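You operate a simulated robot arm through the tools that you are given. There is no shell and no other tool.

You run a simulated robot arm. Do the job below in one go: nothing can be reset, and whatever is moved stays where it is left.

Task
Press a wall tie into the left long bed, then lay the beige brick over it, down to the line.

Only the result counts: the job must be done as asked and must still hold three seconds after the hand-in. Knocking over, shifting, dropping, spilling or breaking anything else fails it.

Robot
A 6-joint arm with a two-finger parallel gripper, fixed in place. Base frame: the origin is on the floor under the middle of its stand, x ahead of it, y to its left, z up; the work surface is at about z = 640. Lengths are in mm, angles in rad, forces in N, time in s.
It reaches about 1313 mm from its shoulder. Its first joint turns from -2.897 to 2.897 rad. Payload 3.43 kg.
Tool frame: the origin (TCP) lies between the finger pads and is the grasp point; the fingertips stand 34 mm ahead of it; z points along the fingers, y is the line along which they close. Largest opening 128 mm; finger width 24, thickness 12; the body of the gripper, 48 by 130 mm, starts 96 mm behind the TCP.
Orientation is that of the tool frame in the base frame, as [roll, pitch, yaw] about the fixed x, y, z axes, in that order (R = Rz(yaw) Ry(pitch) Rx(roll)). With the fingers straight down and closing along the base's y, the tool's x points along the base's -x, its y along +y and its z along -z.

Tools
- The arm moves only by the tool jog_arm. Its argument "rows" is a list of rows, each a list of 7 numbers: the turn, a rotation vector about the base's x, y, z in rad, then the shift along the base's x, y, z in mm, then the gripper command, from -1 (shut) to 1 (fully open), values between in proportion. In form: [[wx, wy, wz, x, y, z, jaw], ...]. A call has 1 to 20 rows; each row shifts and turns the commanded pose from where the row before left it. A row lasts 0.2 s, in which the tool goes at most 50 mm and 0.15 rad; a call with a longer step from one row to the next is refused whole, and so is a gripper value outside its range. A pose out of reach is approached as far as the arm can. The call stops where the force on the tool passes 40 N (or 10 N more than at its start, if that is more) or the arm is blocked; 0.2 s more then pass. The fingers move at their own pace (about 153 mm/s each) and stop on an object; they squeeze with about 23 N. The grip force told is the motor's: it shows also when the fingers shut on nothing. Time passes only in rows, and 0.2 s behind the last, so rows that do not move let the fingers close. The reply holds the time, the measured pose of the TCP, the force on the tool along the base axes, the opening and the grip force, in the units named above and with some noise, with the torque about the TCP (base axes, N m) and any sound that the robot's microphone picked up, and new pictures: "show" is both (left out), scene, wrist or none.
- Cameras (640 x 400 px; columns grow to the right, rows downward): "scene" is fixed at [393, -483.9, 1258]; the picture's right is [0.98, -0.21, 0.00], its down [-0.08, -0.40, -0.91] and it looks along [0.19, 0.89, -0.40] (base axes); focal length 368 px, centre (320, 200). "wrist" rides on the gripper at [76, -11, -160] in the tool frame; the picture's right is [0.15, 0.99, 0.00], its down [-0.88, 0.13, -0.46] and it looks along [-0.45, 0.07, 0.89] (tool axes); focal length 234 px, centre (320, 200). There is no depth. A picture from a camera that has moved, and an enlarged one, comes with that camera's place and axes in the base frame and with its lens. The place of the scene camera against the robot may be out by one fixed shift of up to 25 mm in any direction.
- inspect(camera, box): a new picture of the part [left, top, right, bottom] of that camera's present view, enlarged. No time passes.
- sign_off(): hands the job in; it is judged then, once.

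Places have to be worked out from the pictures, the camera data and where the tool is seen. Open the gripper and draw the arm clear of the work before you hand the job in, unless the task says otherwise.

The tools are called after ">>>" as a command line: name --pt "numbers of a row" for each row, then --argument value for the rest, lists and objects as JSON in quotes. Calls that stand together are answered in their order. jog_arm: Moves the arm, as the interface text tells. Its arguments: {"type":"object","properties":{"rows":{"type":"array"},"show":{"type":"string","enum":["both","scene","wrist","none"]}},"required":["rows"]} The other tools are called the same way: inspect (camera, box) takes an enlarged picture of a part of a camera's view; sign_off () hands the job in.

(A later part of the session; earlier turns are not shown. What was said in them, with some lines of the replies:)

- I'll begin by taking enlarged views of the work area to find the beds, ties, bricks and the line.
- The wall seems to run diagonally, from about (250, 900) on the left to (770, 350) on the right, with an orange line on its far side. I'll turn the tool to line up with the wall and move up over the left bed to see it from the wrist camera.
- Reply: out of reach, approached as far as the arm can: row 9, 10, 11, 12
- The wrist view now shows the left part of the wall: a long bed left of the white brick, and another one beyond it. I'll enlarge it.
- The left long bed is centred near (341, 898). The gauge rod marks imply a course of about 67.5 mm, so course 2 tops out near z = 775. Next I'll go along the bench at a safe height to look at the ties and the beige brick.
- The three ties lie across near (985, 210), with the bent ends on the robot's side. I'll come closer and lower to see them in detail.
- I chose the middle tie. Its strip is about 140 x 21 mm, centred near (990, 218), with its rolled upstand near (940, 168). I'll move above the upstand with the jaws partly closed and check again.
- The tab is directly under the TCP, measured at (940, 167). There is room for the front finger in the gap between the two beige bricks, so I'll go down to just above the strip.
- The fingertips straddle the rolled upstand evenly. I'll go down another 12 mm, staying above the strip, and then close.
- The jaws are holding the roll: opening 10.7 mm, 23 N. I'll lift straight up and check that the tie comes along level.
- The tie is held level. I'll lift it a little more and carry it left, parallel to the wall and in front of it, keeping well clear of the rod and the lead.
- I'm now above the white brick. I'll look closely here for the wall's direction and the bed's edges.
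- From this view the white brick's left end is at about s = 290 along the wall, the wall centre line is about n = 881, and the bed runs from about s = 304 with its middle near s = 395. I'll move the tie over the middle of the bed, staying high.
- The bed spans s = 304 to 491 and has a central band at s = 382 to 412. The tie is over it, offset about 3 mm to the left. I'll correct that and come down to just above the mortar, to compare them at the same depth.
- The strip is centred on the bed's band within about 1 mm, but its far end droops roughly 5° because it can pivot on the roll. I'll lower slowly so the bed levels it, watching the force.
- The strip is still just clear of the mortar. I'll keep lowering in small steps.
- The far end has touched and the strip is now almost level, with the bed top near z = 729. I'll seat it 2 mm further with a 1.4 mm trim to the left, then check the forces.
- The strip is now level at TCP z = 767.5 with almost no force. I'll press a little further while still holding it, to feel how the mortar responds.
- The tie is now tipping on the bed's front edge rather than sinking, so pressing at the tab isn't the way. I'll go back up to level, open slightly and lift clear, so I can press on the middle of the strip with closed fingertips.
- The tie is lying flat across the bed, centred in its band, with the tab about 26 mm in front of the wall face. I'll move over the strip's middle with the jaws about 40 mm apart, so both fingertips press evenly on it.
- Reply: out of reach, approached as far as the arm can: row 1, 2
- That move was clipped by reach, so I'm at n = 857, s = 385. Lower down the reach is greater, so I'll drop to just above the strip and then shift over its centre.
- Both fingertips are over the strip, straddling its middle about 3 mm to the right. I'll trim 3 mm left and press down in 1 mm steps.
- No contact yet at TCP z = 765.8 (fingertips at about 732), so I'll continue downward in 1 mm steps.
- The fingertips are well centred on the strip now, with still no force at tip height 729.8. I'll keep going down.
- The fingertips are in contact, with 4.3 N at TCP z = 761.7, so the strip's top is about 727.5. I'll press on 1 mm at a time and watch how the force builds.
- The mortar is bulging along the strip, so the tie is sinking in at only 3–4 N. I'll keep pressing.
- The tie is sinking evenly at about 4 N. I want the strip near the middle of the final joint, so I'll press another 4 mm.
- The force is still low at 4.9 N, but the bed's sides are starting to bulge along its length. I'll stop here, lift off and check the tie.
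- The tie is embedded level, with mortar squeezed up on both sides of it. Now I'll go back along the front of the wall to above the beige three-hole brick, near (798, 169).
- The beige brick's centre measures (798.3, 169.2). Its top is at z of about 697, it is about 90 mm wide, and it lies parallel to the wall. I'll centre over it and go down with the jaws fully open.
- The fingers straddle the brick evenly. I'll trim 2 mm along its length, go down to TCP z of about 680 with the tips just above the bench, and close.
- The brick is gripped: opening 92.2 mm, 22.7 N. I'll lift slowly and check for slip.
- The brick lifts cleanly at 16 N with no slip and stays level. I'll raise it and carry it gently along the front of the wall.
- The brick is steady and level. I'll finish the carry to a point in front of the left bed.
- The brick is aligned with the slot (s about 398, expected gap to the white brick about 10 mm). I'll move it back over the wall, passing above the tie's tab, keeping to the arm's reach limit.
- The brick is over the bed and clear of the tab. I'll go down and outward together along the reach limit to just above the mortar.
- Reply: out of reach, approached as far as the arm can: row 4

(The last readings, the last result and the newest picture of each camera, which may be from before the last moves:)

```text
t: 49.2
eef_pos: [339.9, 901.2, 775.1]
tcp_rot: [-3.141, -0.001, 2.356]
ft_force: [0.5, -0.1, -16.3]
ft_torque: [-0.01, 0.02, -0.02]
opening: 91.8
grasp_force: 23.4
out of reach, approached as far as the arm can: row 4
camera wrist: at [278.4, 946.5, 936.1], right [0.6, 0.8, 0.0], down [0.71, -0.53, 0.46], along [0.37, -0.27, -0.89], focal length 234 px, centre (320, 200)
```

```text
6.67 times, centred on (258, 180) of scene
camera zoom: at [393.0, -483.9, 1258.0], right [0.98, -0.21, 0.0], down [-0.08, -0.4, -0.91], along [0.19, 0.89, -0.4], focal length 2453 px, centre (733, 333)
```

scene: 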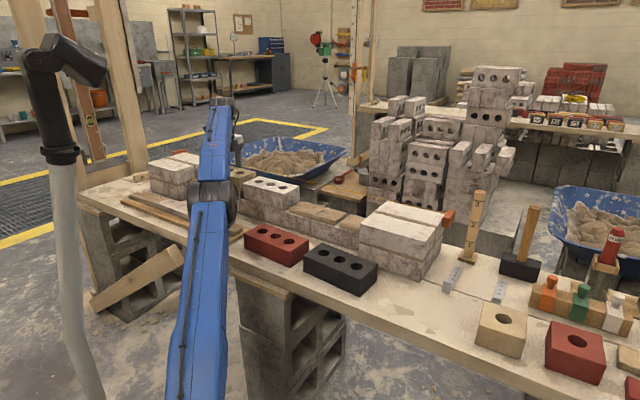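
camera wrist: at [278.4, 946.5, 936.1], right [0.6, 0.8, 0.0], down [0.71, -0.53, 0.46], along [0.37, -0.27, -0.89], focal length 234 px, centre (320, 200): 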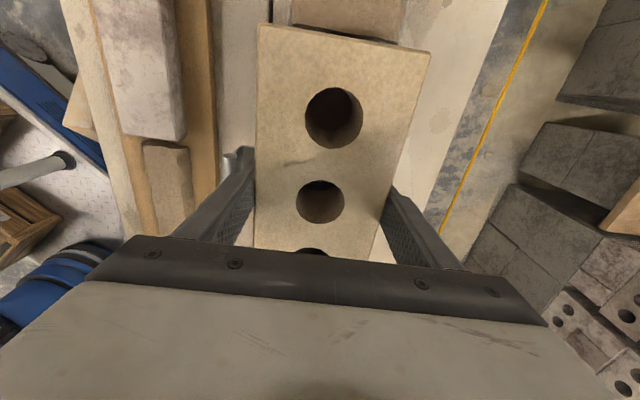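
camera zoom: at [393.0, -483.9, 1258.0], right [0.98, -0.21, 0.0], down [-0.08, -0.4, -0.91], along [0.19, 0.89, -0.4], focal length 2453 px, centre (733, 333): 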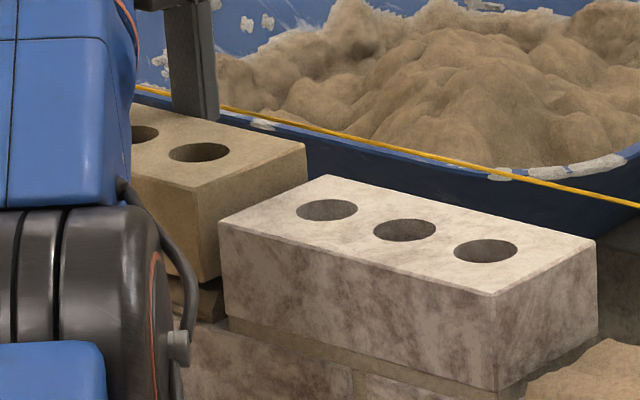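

The brick is directly above the bed. Camera estimates give s = 398.4 (a 10 mm gap to the white brick) and n = 877.5, so it needs to go about 2.3 mm outward. I'll correct that and lower gently onto the mortar.

>>> jog_arm --pt "0 0 0 0.8 0.8 -2 -1" --pt "0 0 0 0.8 0.8 -2 -1" --pt "0 0 0 0 0 -2 -1" --pt "0 0 0 0 0 0 -1" --show "none"

>>> inspect --camera "scene" --box '[210, 150, 306, 210]'

```text
t: 50.2
eef_pos: [340.5, 902.5, 769.4]
tcp_rot: [3.141, -0.001, 2.355]
ft_force: [-0.5, -0.3, -15.5]
ft_torque: [0.03, -0.01, 0.03]
opening: 91.8
grasp_force: 23.3
```

```text
6.67 times, centred on (258, 180) of scene
camera zoom: at [393.0, -483.9, 1258.0], right [0.98, -0.21, 0.0], down [-0.08, -0.4, -0.91], along [0.19, 0.89, -0.4], focal length 2453 px, centre (733, 333)
```

zoom: 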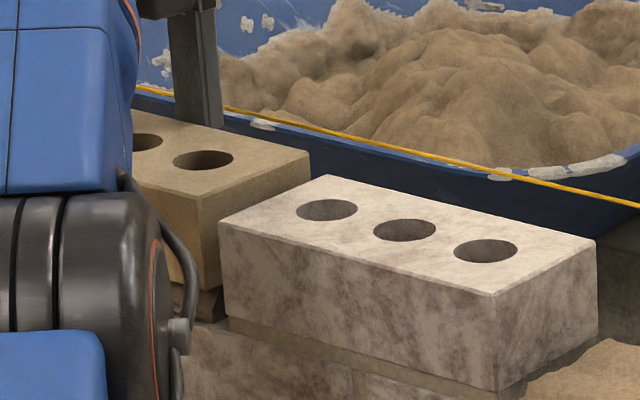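

There's no contact yet at TCP z = 769.4 (brick bottom about 730.5). I'll keep lowering in small steps.

>>> jog_arm --pt "0 0 0 0 0 -1 -1" --pt "0 0 0 0 0 -1 -1" --pt "0 0 0 0 0 -1 -1" --pt "0 0 0 0 0 0 -1" --show "none"

```text
t: 51.2
eef_pos: [341.3, 900.6, 766.4]
tcp_rot: [-3.141, 0.0, 2.356]
ft_force: [-0.7, 0.1, -16.7]
ft_torque: [-0.02, -0.01, -0.03]
opening: 91.6
grasp_force: 23.0
```

Still hanging freely at z = 766.4, so I'll keep going down.

>>> jog_arm --pt "0 0 0 0 0 -1 -1" --pt "0 0 0 0 0 -1 -1" --pt "0 0 0 0 0 -1 -1" --pt "0 0 0 0 0 0 -1" --show "none"

>>> inspect --camera "scene" --box '[210, 150, 306, 210]'

```text
t: 52.2
eef_pos: [342.2, 902.3, 764.5]
tcp_rot: [3.141, -0.002, 2.356]
ft_force: [0.6, 4.0, 3.8]
ft_torque: [-0.34, 0.63, 0.05]
opening: 92.0
grasp_force: 23.0
```

```text
6.67 times, centred on (258, 180) of scene
camera zoom: at [393.0, -483.9, 1258.0], right [0.98, -0.21, 0.0], down [-0.08, -0.4, -0.91], along [0.19, 0.89, -0.4], focal length 2453 px, centre (733, 333)
```

zoom: 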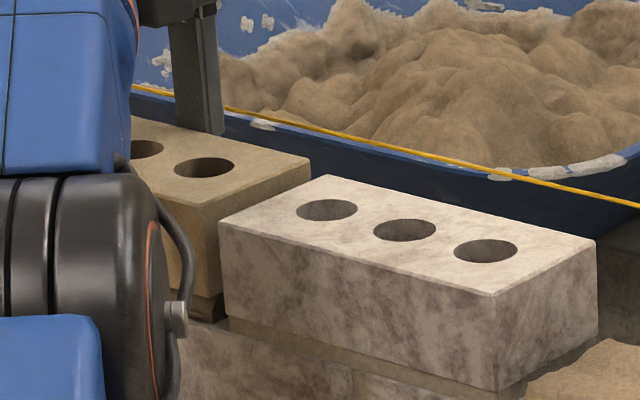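

The brick has touched: the force changed from −16.5 to +3.8 N, with the bed top near 725.5. I'll push down gently in 1 mm steps while watching.

>>> jog_arm --pt "0 0 0 0 0 -1 -1" --pt "0 0 0 0 0 -1 -1" --show "none"

>>> inspect --camera "scene" --box '[210, 150, 306, 210]'

>>> inspect --camera "wrist" --box '[160, 0, 480, 200]'

```text
t: 52.8
eef_pos: [341.0, 902.9, 763.9]
tcp_rot: [3.142, -0.003, 2.357]
ft_force: [-0.4, 6.9, 11.9]
ft_torque: [0.07, 0.45, -0.09]
opening: 91.9
grasp_force: 23.3
```

```text
6.67 times, centred on (258, 180) of scene
camera zoom: at [393.0, -483.9, 1258.0], right [0.98, -0.21, 0.0], down [-0.08, -0.4, -0.91], along [0.19, 0.89, -0.4], focal length 2453 px, centre (733, 333)
```

zoom: 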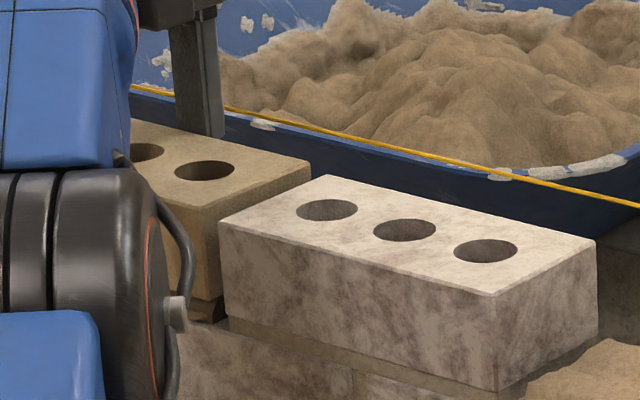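

```text
2.00 times, centred on (320, 100) of wrist
camera zoom: at [280.3, 946.6, 924.8], right [0.6, 0.8, 0.0], down [0.71, -0.53, 0.45], along [0.37, -0.27, -0.89], focal length 468 px, centre (320, 400)
```

zoom: 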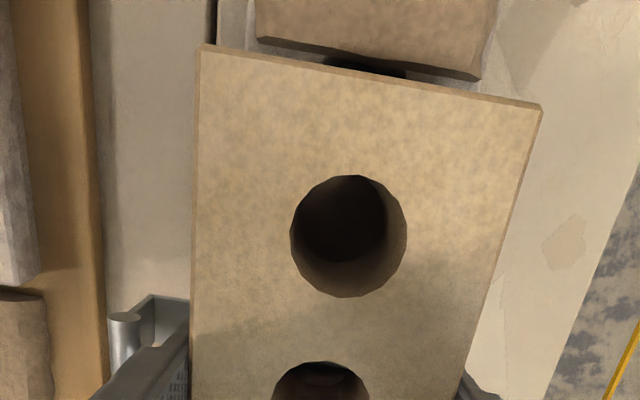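

There's now about 28 N on the mortar in total, and it resists roughly in proportion to the brick's area. I'll keep pressing down.

>>> jog_arm --pt "0 0 0 0 0 -1 -1" --pt "0 0 0 0 0 -1 -1" --show "none"

>>> inspect --camera "scene" --box '[210, 150, 306, 210]'

```text
t: 53.4
eef_pos: [340.2, 902.4, 760.8]
tcp_rot: [3.14, -0.001, 2.356]
ft_force: [1.0, 10.4, 15.3]
ft_torque: [0.11, 0.16, -0.13]
opening: 91.8
grasp_force: 22.9
```

```text
6.67 times, centred on (258, 180) of scene
camera zoom: at [393.0, -483.9, 1258.0], right [0.98, -0.21, 0.0], down [-0.08, -0.4, -0.91], along [0.19, 0.89, -0.4], focal length 2453 px, centre (733, 333)
```

zoom: 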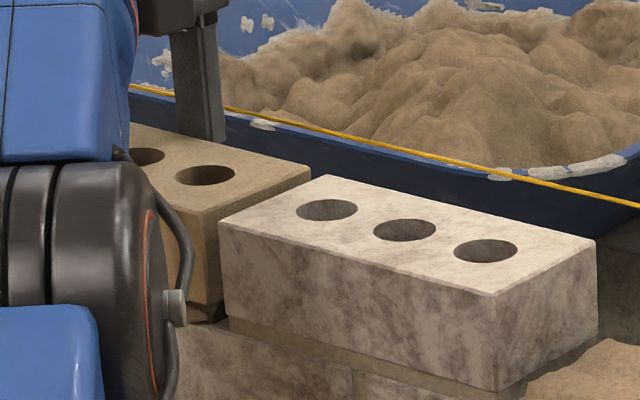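

The brick is settling: TCP is at 760.8, and the scene view shows its top about 4 mm above the white brick's, which agrees. I'll keep pressing down 1 mm at a time, easing off the sideways load slightly.

>>> jog_arm --pt "0 0 0 0 0.5 -1 -1" --pt "0 0 0 0 0.3 -1 -1" --show "none"

>>> inspect --camera "scene" --box '[210, 150, 306, 210]'

```text
t: 54.0
eef_pos: [341.4, 902.4, 758.5]
tcp_rot: [-3.141, -0.001, 2.357]
ft_force: [3.9, 0.7, 17.8]
ft_torque: [-0.12, 0.09, 0.25]
opening: 91.8
grasp_force: 23.3
```

```text
6.67 times, centred on (258, 180) of scene
camera zoom: at [393.0, -483.9, 1258.0], right [0.98, -0.21, 0.0], down [-0.08, -0.4, -0.91], along [0.19, 0.89, -0.4], focal length 2453 px, centre (733, 333)
```

zoom: 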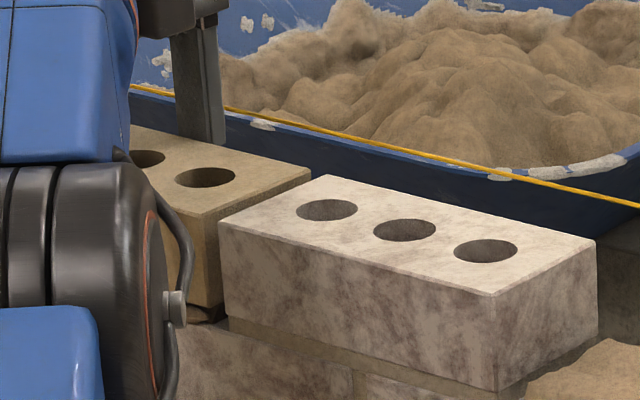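

The TCP is at 758.5, so the brick's top should be about 1 mm above the white brick. I'll zoom tightly on the joint and on the line to check.

>>> inspect --camera "scene" --box '[232, 165, 264, 185]'

>>> inspect --camera "scene" --box '[226, 180, 258, 200]'

>>> inspect --camera "wrist" --box '[160, 0, 480, 200]'

```text
16.00 times, centred on (248, 175) of scene
camera zoom: at [393.0, -483.9, 1258.0], right [0.98, -0.21, 0.0], down [-0.08, -0.4, -0.91], along [0.19, 0.89, -0.4], focal length 5886 px, centre (1472, 600)
```

zoom: 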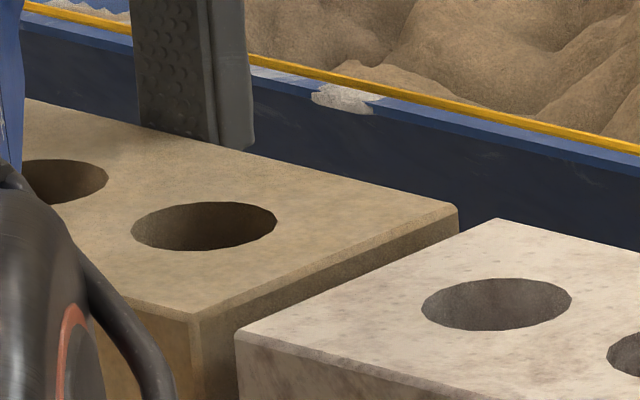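

```text
16.00 times, centred on (242, 190) of scene
camera zoom: at [393.0, -483.9, 1258.0], right [0.98, -0.21, 0.0], down [-0.08, -0.4, -0.91], along [0.19, 0.89, -0.4], focal length 5886 px, centre (1568, 360)
```

zoom: 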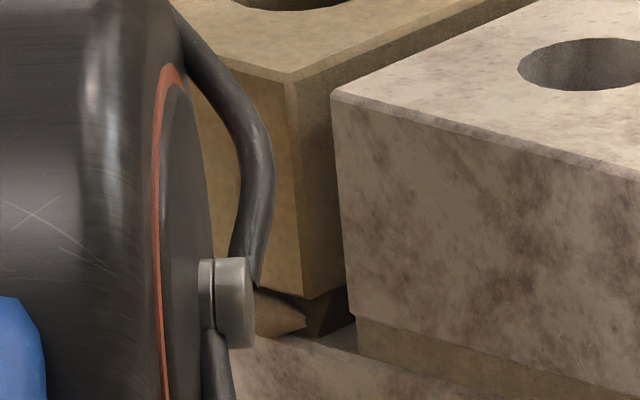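

```text
2.00 times, centred on (320, 100) of wrist
camera zoom: at [280.4, 946.7, 920.1], right [0.6, 0.8, 0.0], down [0.71, -0.53, 0.46], along [0.37, -0.27, -0.89], focal length 468 px, centre (320, 400)
```

zoom: 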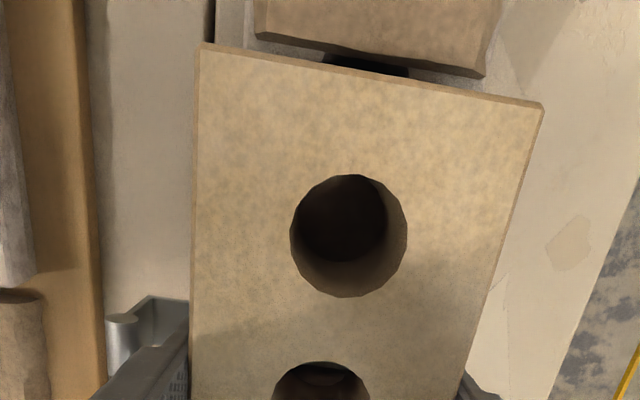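

The gap is about 10 mm, the faces are flush, and the top is still about 1.2 mm above the white brick. I'll press down another 0.7 mm and recheck.

>>> jog_arm --pt "0 0 0 0 0 -0.7 -1" --pt "0 0 0 0 0 0 -1" --show "none"

>>> inspect --camera "scene" --box '[232, 165, 264, 185]'

```text
t: 54.6
eef_pos: [340.9, 900.9, 758.4]
tcp_rot: [-3.14, -0.001, 2.355]
ft_force: [7.7, -6.3, 16.9]
ft_torque: [-0.18, -0.15, 0.22]
opening: 91.9
grasp_force: 22.8
```

```text
16.00 times, centred on (248, 175) of scene
camera zoom: at [393.0, -483.9, 1258.0], right [0.98, -0.21, 0.0], down [-0.08, -0.4, -0.91], along [0.19, 0.89, -0.4], focal length 5886 px, centre (1472, 600)
```

zoom: 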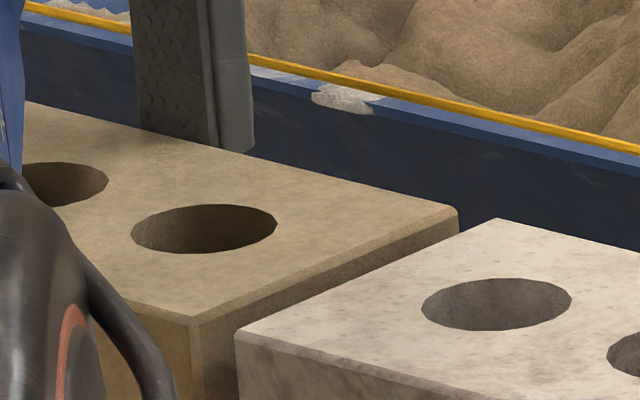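

It came down about 0.7 mm and is now about 0.5 mm above the white brick. I'll ease off the sideways load and press the last half millimetre.

>>> jog_arm --pt "0 0 0 0.25 -0.25 -0.3 -1" --pt "0 0 0 0 0 -0.3 -1" --pt "0 0 0 0 0 0 -1" --show "none"

>>> inspect --camera "scene" --box '[232, 165, 264, 185]'

```text
t: 55.4
eef_pos: [340.8, 902.1, 757.1]
tcp_rot: [-3.141, -0.001, 2.354]
ft_force: [10.4, -3.7, 17.4]
ft_torque: [-0.27, 0.01, 0.0]
opening: 92.2
grasp_force: 22.7
```

```text
16.00 times, centred on (248, 175) of scene
camera zoom: at [393.0, -483.9, 1258.0], right [0.98, -0.21, 0.0], down [-0.08, -0.4, -0.91], along [0.19, 0.89, -0.4], focal length 5886 px, centre (1472, 600)
```

zoom: 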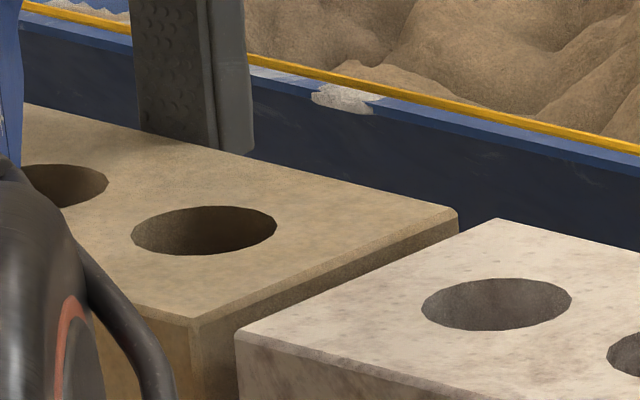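

The tops now look level within about 0.2 mm, and the TCP reading of 757.1 agrees with the expected course height. I'll ease off the downward preload, open the jaws only to 104 mm so the front finger stays clear of the tab, and look again.

>>> jog_arm --pt "0 0 0 0 0 0.8 -1" --pt "0 0 0 0 0 0.4 0.47" --pt "0 0 0 0 0 0 0.53" --pt "0 0 0 0 0 0 0.6" --pt "0 0 0 0 0 0 0.62" --show "wrist"

>>> inspect --camera "scene" --box '[232, 165, 264, 185]'

>>> inspect --camera "wrist" --box '[160, 40, 480, 240]'

```text
t: 56.6
eef_pos: [340.4, 901.6, 758.3]
tcp_rot: [-3.142, 0.0, 2.357]
ft_force: [-0.2, 0.3, 0.8]
ft_torque: [0.01, 0.02, 0.05]
opening: 103.9
grasp_force: 0.0
camera wrist: at [279.9, 947.0, 918.9], right [0.6, 0.8, 0.0], down [0.71, -0.53, 0.46], along [0.37, -0.27, -0.89], focal length 234 px, centre (320, 200)
```

wrist: 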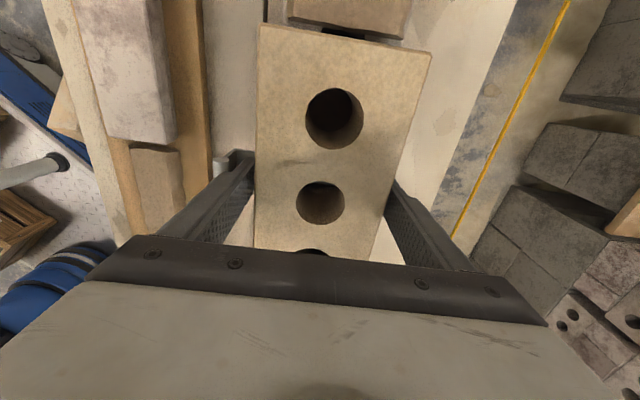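

```text
16.00 times, centred on (248, 175) of scene
camera zoom: at [393.0, -483.9, 1258.0], right [0.98, -0.21, 0.0], down [-0.08, -0.4, -0.91], along [0.19, 0.89, -0.4], focal length 5886 px, centre (1472, 600)
```

zoom: 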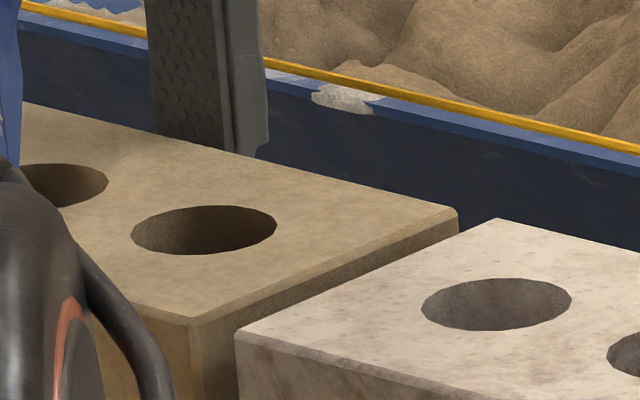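

```text
2.00 times, centred on (320, 140) of wrist
camera zoom: at [279.9, 947.0, 918.9], right [0.6, 0.8, 0.0], down [0.71, -0.53, 0.46], along [0.37, -0.27, -0.89], focal length 468 px, centre (320, 320)
```

zoom: 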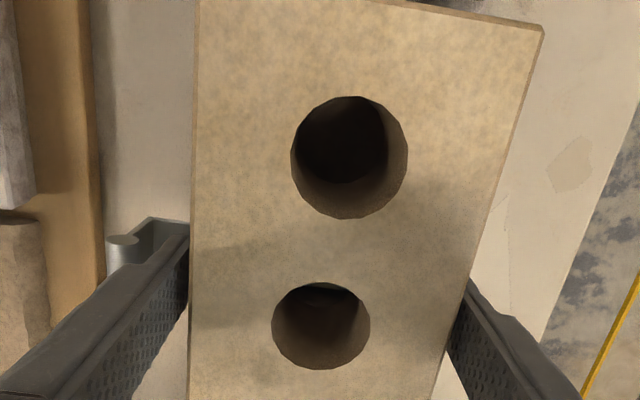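

The brick stays put and the gripper is free, with no force on it. I'll back out upward while sliding right along the brick's faces, so the reach limit doesn't pull a finger into it, and then draw back.

>>> jog_arm --pt "0 0 0 0.3 0.3 4 0.62" --pt "0 0 0 5.7 -5.7 4 0.62" --pt "0 0 0 7.1 -7.1 8 0.62" --pt "0 0 0 8.5 -8.5 10 0.62" --pt "0 0 0 8.5 -8.5 10 0.62" --pt "0 0 0 8.5 -8.5 10 0.62" --pt "0 0 0 8.5 -8.5 10 0.62" --pt "0 0 0 7.1 -7.1 10 0.62" --show "both"

>>> inspect --camera "scene" --box '[210, 150, 306, 210]'

```text
t: 58.4
eef_pos: [393.8, 847.8, 822.2]
tcp_rot: [3.141, 0.001, 2.356]
ft_force: [0.4, 0.9, -1.1]
ft_torque: [0.03, 0.02, -0.02]
opening: 103.6
grasp_force: 0.0
camera wrist: at [333.6, 893.3, 984.5], right [0.6, 0.8, 0.0], down [0.72, -0.53, 0.46], along [0.37, -0.27, -0.89], focal length 234 px, centre (320, 200)
```

scene: 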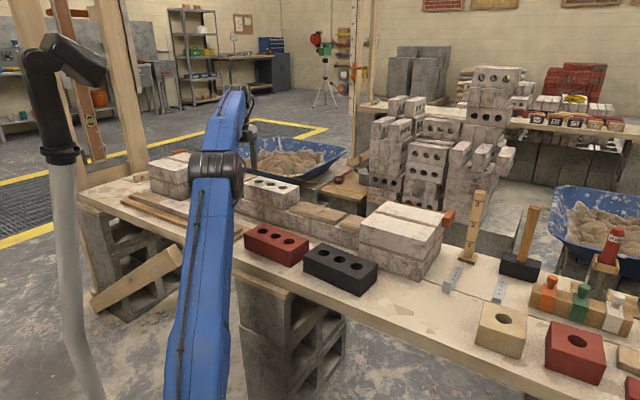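
wrist: 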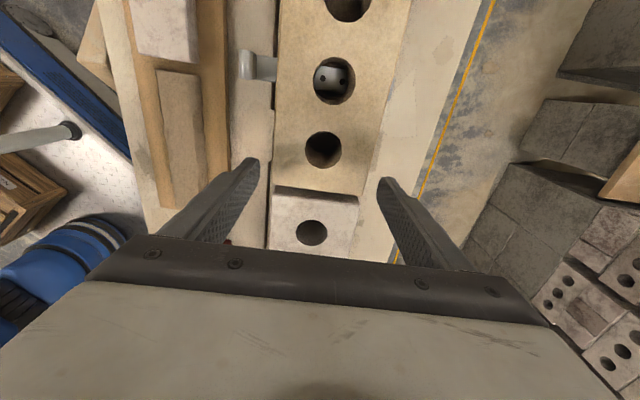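

```text
6.67 times, centred on (258, 180) of scene
camera zoom: at [393.0, -483.9, 1258.0], right [0.98, -0.21, 0.0], down [-0.08, -0.4, -0.91], along [0.19, 0.89, -0.4], focal length 2453 px, centre (733, 333)
```

zoom: 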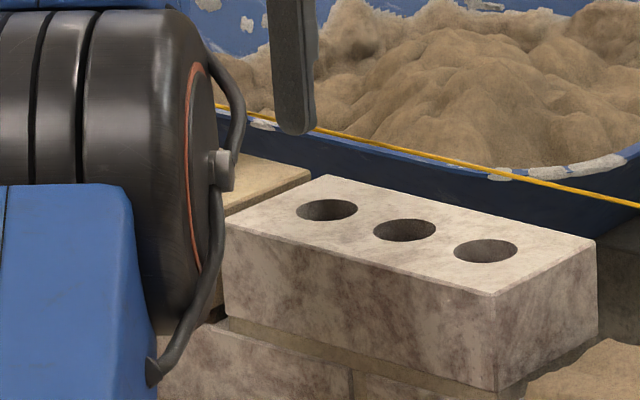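

The gripper is clear, and the tie's strip shows through the brick's middle hole. I'll zoom in to check the gap, the flush faces and the level.

>>> inspect --camera "wrist" --box '[220, 90, 420, 215]'

>>> inspect --camera "wrist" --box '[200, 0, 440, 150]'

```text
3.20 times, centred on (320, 152) of wrist
camera zoom: at [333.6, 893.3, 984.5], right [0.6, 0.8, 0.0], down [0.72, -0.53, 0.46], along [0.37, -0.27, -0.89], focal length 749 px, centre (320, 352)
```

zoom: 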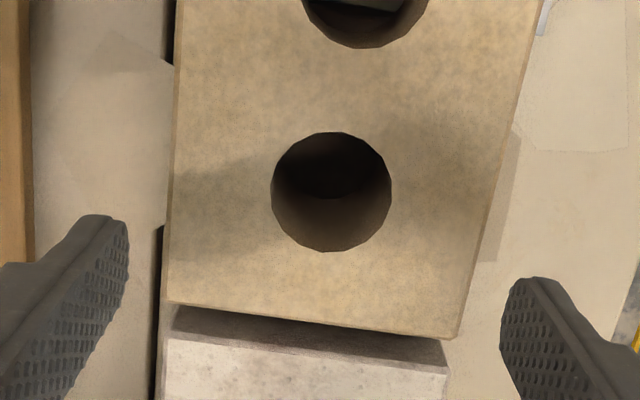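

```text
2.67 times, centred on (320, 75) of wrist
camera zoom: at [333.6, 893.3, 984.5], right [0.6, 0.8, 0.0], down [0.72, -0.53, 0.46], along [0.37, -0.27, -0.89], focal length 624 px, centre (320, 533)
```

zoom: 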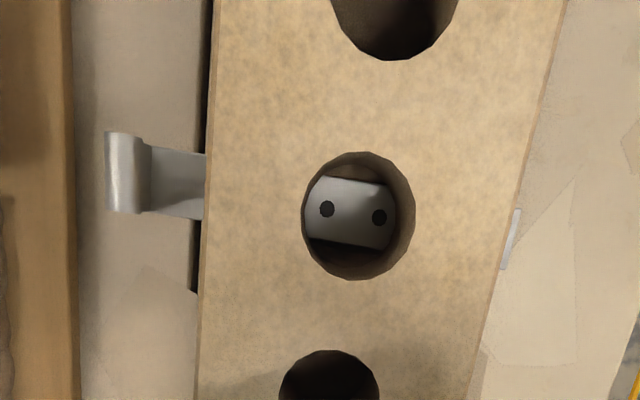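

The faces are flush, the gap is about 10 mm, and the tie lies under the brick with its tab in front of the face. I'll draw the arm well back so the scene camera can see the whole brick.

>>> jog_arm --pt "0 0 0 -5 -15 5 0.62" --pt "0 0 0 5 -35 15 0.62" --pt "0 0 0 9 -40 17 0.8" --pt "0 0 0 10 -40 17 1" --pt "0 0 0 10 -40 17 1" --pt "0 0 0 10 -40 17 1" --pt "0 0 0 10 -40 17 1" --pt "0 0 0 12 -40 17 1" --pt "0 0 0 14 -40 17 1" --pt "0 0 0 14 -40 17 1" --pt "0 0 0 14 -40 17 1" --pt "0 0 0 14 -40 10 1" --pt "0 0 0 14 -40 0 1" --show "both"

>>> inspect --camera "scene" --box '[190, 145, 318, 225]'

>>> inspect --camera "scene" --box '[130, 140, 258, 220]'

```text
t: 61.2
eef_pos: [523.6, 358.2, 1007.5]
tcp_rot: [3.141, 0.0, 2.357]
ft_force: [0.0, 0.0, -0.5]
ft_torque: [-0.05, 0.03, -0.01]
opening: 127.9
grasp_force: 0.1
camera wrist: at [463.8, 403.7, 1168.7], right [0.6, 0.8, 0.0], down [0.72, -0.53, 0.46], along [0.37, -0.27, -0.89], focal length 234 px, centre (320, 200)
```

scene: 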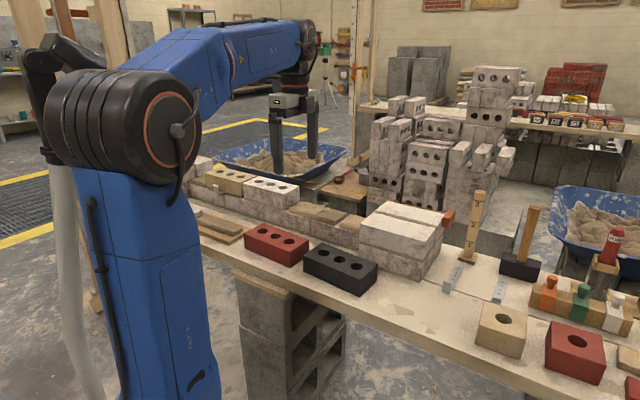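
wrist: 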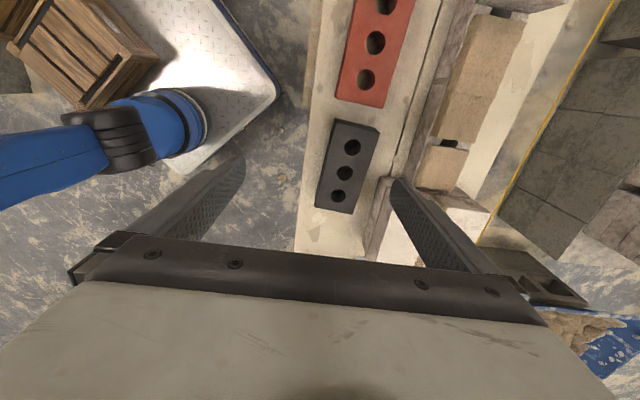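

```text
5.00 times, centred on (254, 185) of scene
camera zoom: at [393.0, -483.9, 1258.0], right [0.98, -0.21, 0.0], down [-0.08, -0.4, -0.91], along [0.19, 0.89, -0.4], focal length 1840 px, centre (650, 275)
```

zoom: 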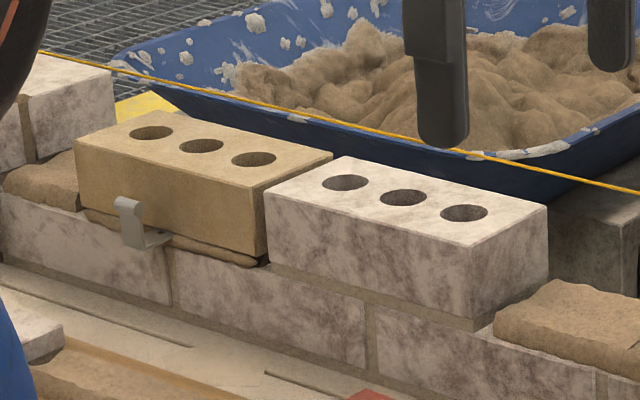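

```text
5.00 times, centred on (194, 180) of scene
camera zoom: at [393.0, -483.9, 1258.0], right [0.98, -0.21, 0.0], down [-0.08, -0.4, -0.91], along [0.19, 0.89, -0.4], focal length 1840 px, centre (950, 300)
```

zoom: 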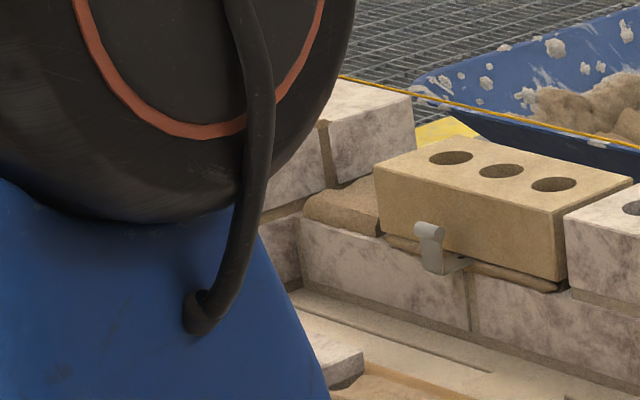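

The brick sits flush with the white one, and the tie tab stands clear in front. I'll make one more close check of the level along its length.

>>> inspect --camera "scene" --box '[200, 160, 256, 195]'

>>> inspect --camera "scene" --box '[240, 165, 304, 205]'

>>> inspect --camera "scene" --box '[200, 175, 256, 210]'

```text
11.43 times, centred on (228, 178) of scene
camera zoom: at [393.0, -483.9, 1258.0], right [0.98, -0.21, 0.0], down [-0.08, -0.4, -0.91], along [0.19, 0.89, -0.4], focal length 4205 px, centre (1371, 457)
```

zoom: 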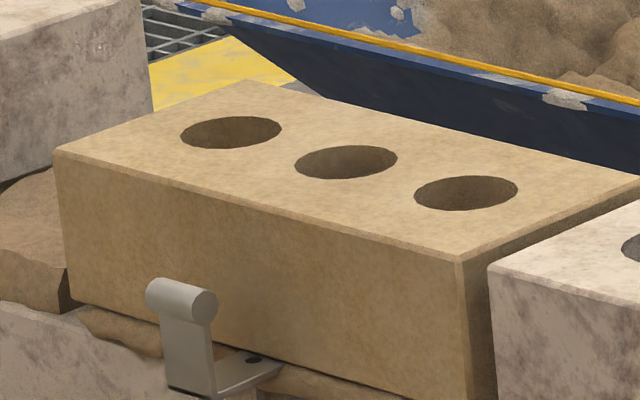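

```text
10.00 times, centred on (272, 185) of scene
camera zoom: at [393.0, -483.9, 1258.0], right [0.98, -0.21, 0.0], down [-0.08, -0.4, -0.91], along [0.19, 0.89, -0.4], focal length 3679 px, centre (800, 350)
```

zoom: 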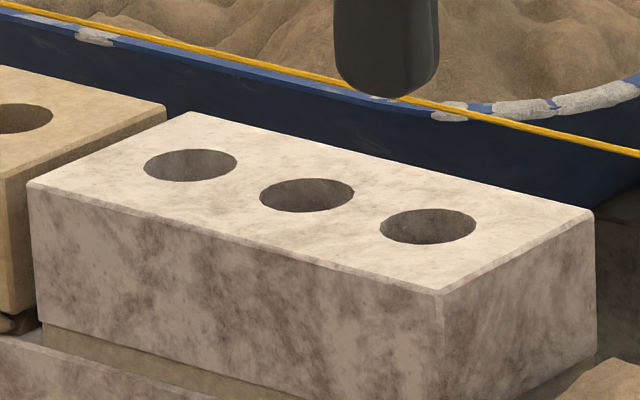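

```text
11.43 times, centred on (228, 192) of scene
camera zoom: at [393.0, -483.9, 1258.0], right [0.98, -0.21, 0.0], down [-0.08, -0.4, -0.91], along [0.19, 0.89, -0.4], focal length 4205 px, centre (1371, 286)
```

zoom: 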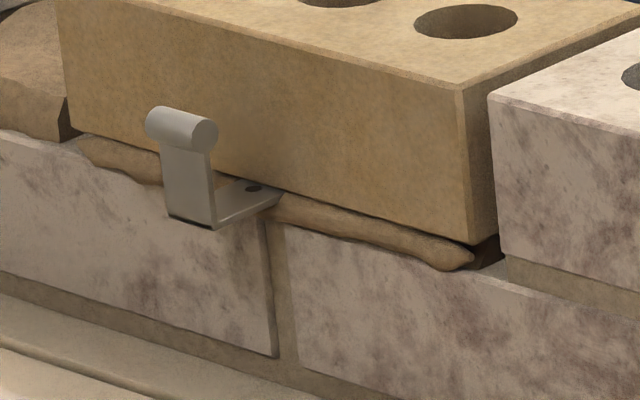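

At this zoom the level can be measured better. I'll take very tight views of each top corner to compare heights along the front and back edges.

>>> inspect --camera "scene" --box '[198, 168, 214, 178]'

>>> inspect --camera "scene" --box '[234, 178, 250, 188]'

>>> inspect --camera "scene" --box '[276, 189, 292, 199]'

>>> inspect --camera "scene" --box '[214, 162, 230, 172]'

>>> inspect --camera "scene" --box '[252, 173, 268, 183]'

>>> inspect --camera "scene" --box '[290, 181, 306, 191]'

```text
16.00 times, centred on (206, 173) of scene
camera zoom: at [393.0, -483.9, 1258.0], right [0.98, -0.21, 0.0], down [-0.08, -0.4, -0.91], along [0.19, 0.89, -0.4], focal length 5886 px, centre (2144, 632)
```

zoom: 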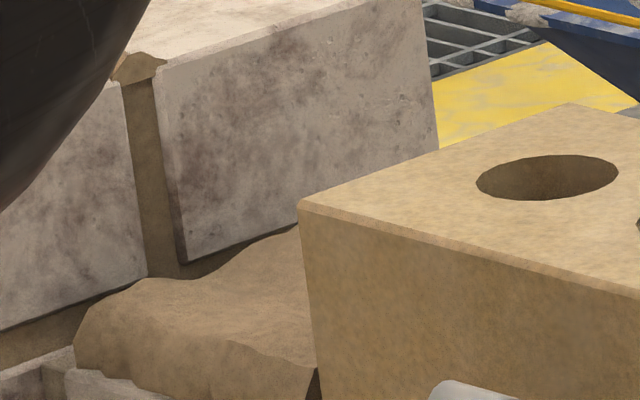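

```text
16.00 times, centred on (242, 183) of scene
camera zoom: at [393.0, -483.9, 1258.0], right [0.98, -0.21, 0.0], down [-0.08, -0.4, -0.91], along [0.19, 0.89, -0.4], focal length 5886 px, centre (1568, 472)
```

zoom: 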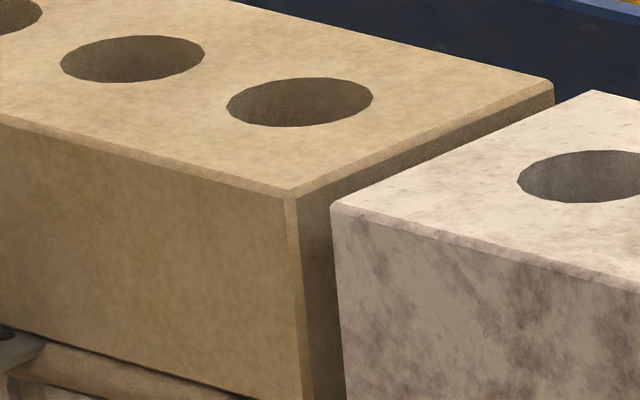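

```text
16.00 times, centred on (284, 194) of scene
camera zoom: at [393.0, -483.9, 1258.0], right [0.98, -0.21, 0.0], down [-0.08, -0.4, -0.91], along [0.19, 0.89, -0.4], focal length 5886 px, centre (896, 296)
```

zoom: 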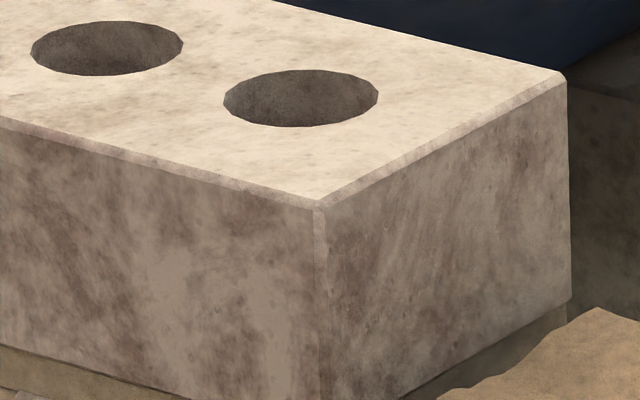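

```text
16.00 times, centred on (222, 167) of scene
camera zoom: at [393.0, -483.9, 1258.0], right [0.98, -0.21, 0.0], down [-0.08, -0.4, -0.91], along [0.19, 0.89, -0.4], focal length 5886 px, centre (1888, 728)
```

zoom: 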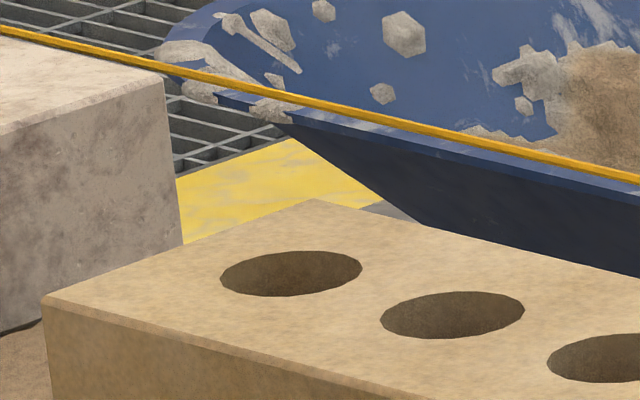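

```text
16.00 times, centred on (260, 178) of scene
camera zoom: at [393.0, -483.9, 1258.0], right [0.98, -0.21, 0.0], down [-0.08, -0.4, -0.91], along [0.19, 0.89, -0.4], focal length 5886 px, centre (1280, 552)
```

zoom: 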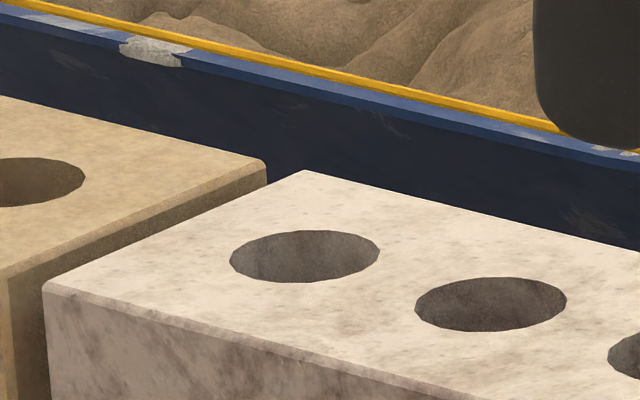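

```text
16.00 times, centred on (298, 186) of scene
camera zoom: at [393.0, -483.9, 1258.0], right [0.98, -0.21, 0.0], down [-0.08, -0.4, -0.91], along [0.19, 0.89, -0.4], focal length 5886 px, centre (672, 424)
```

zoom: 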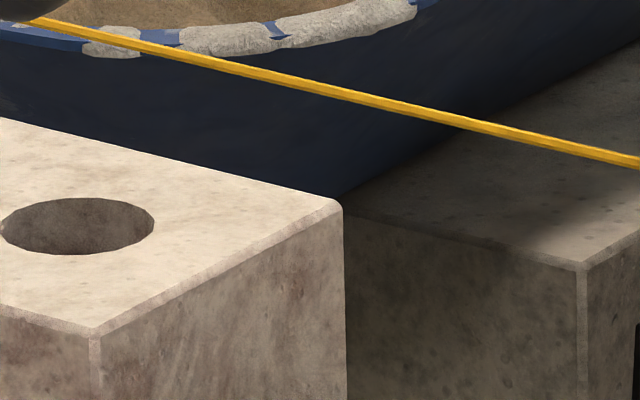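

The hole centres of the beige and white bricks line up within about 1.7 zoomed pixels, so the tops match to about 0.5 mm, at the line's height. The brick is level along its length with a joint of about 10 mm, and the tie is bedded beneath it. The gripper is open and clear of the work, so I'm handing the job in.

>>> sign_off

```text
The job is handed in.
```

I pressed a wall tie into the left long bed, laid the full-length beige brick over it, and handed the job in. I haven't seen a result from the judging.

- **Tie:** The strip is bedded across the middle of the left long bed. Its tab stands clear in front of the wall face. It shows through the brick's middle hole, so it is under the brick.
- **Brick:** Its top matches the neighbouring white brick to about 0.5 mm. That brick's top is at about the line's height. The faces look flush, the brick is level along its length, and the gap to the white brick is about 10 mm.
- **Less certain:** I judged the level from zoomed pictures and arm readings, and did not touch-check it. A slight front-to-back tilt, about 1 mm at most, could not be ruled out from the corner views.
- **Everything else:** I saw no sign that anything else was moved. The gripper is open and the arm is clear of the work.
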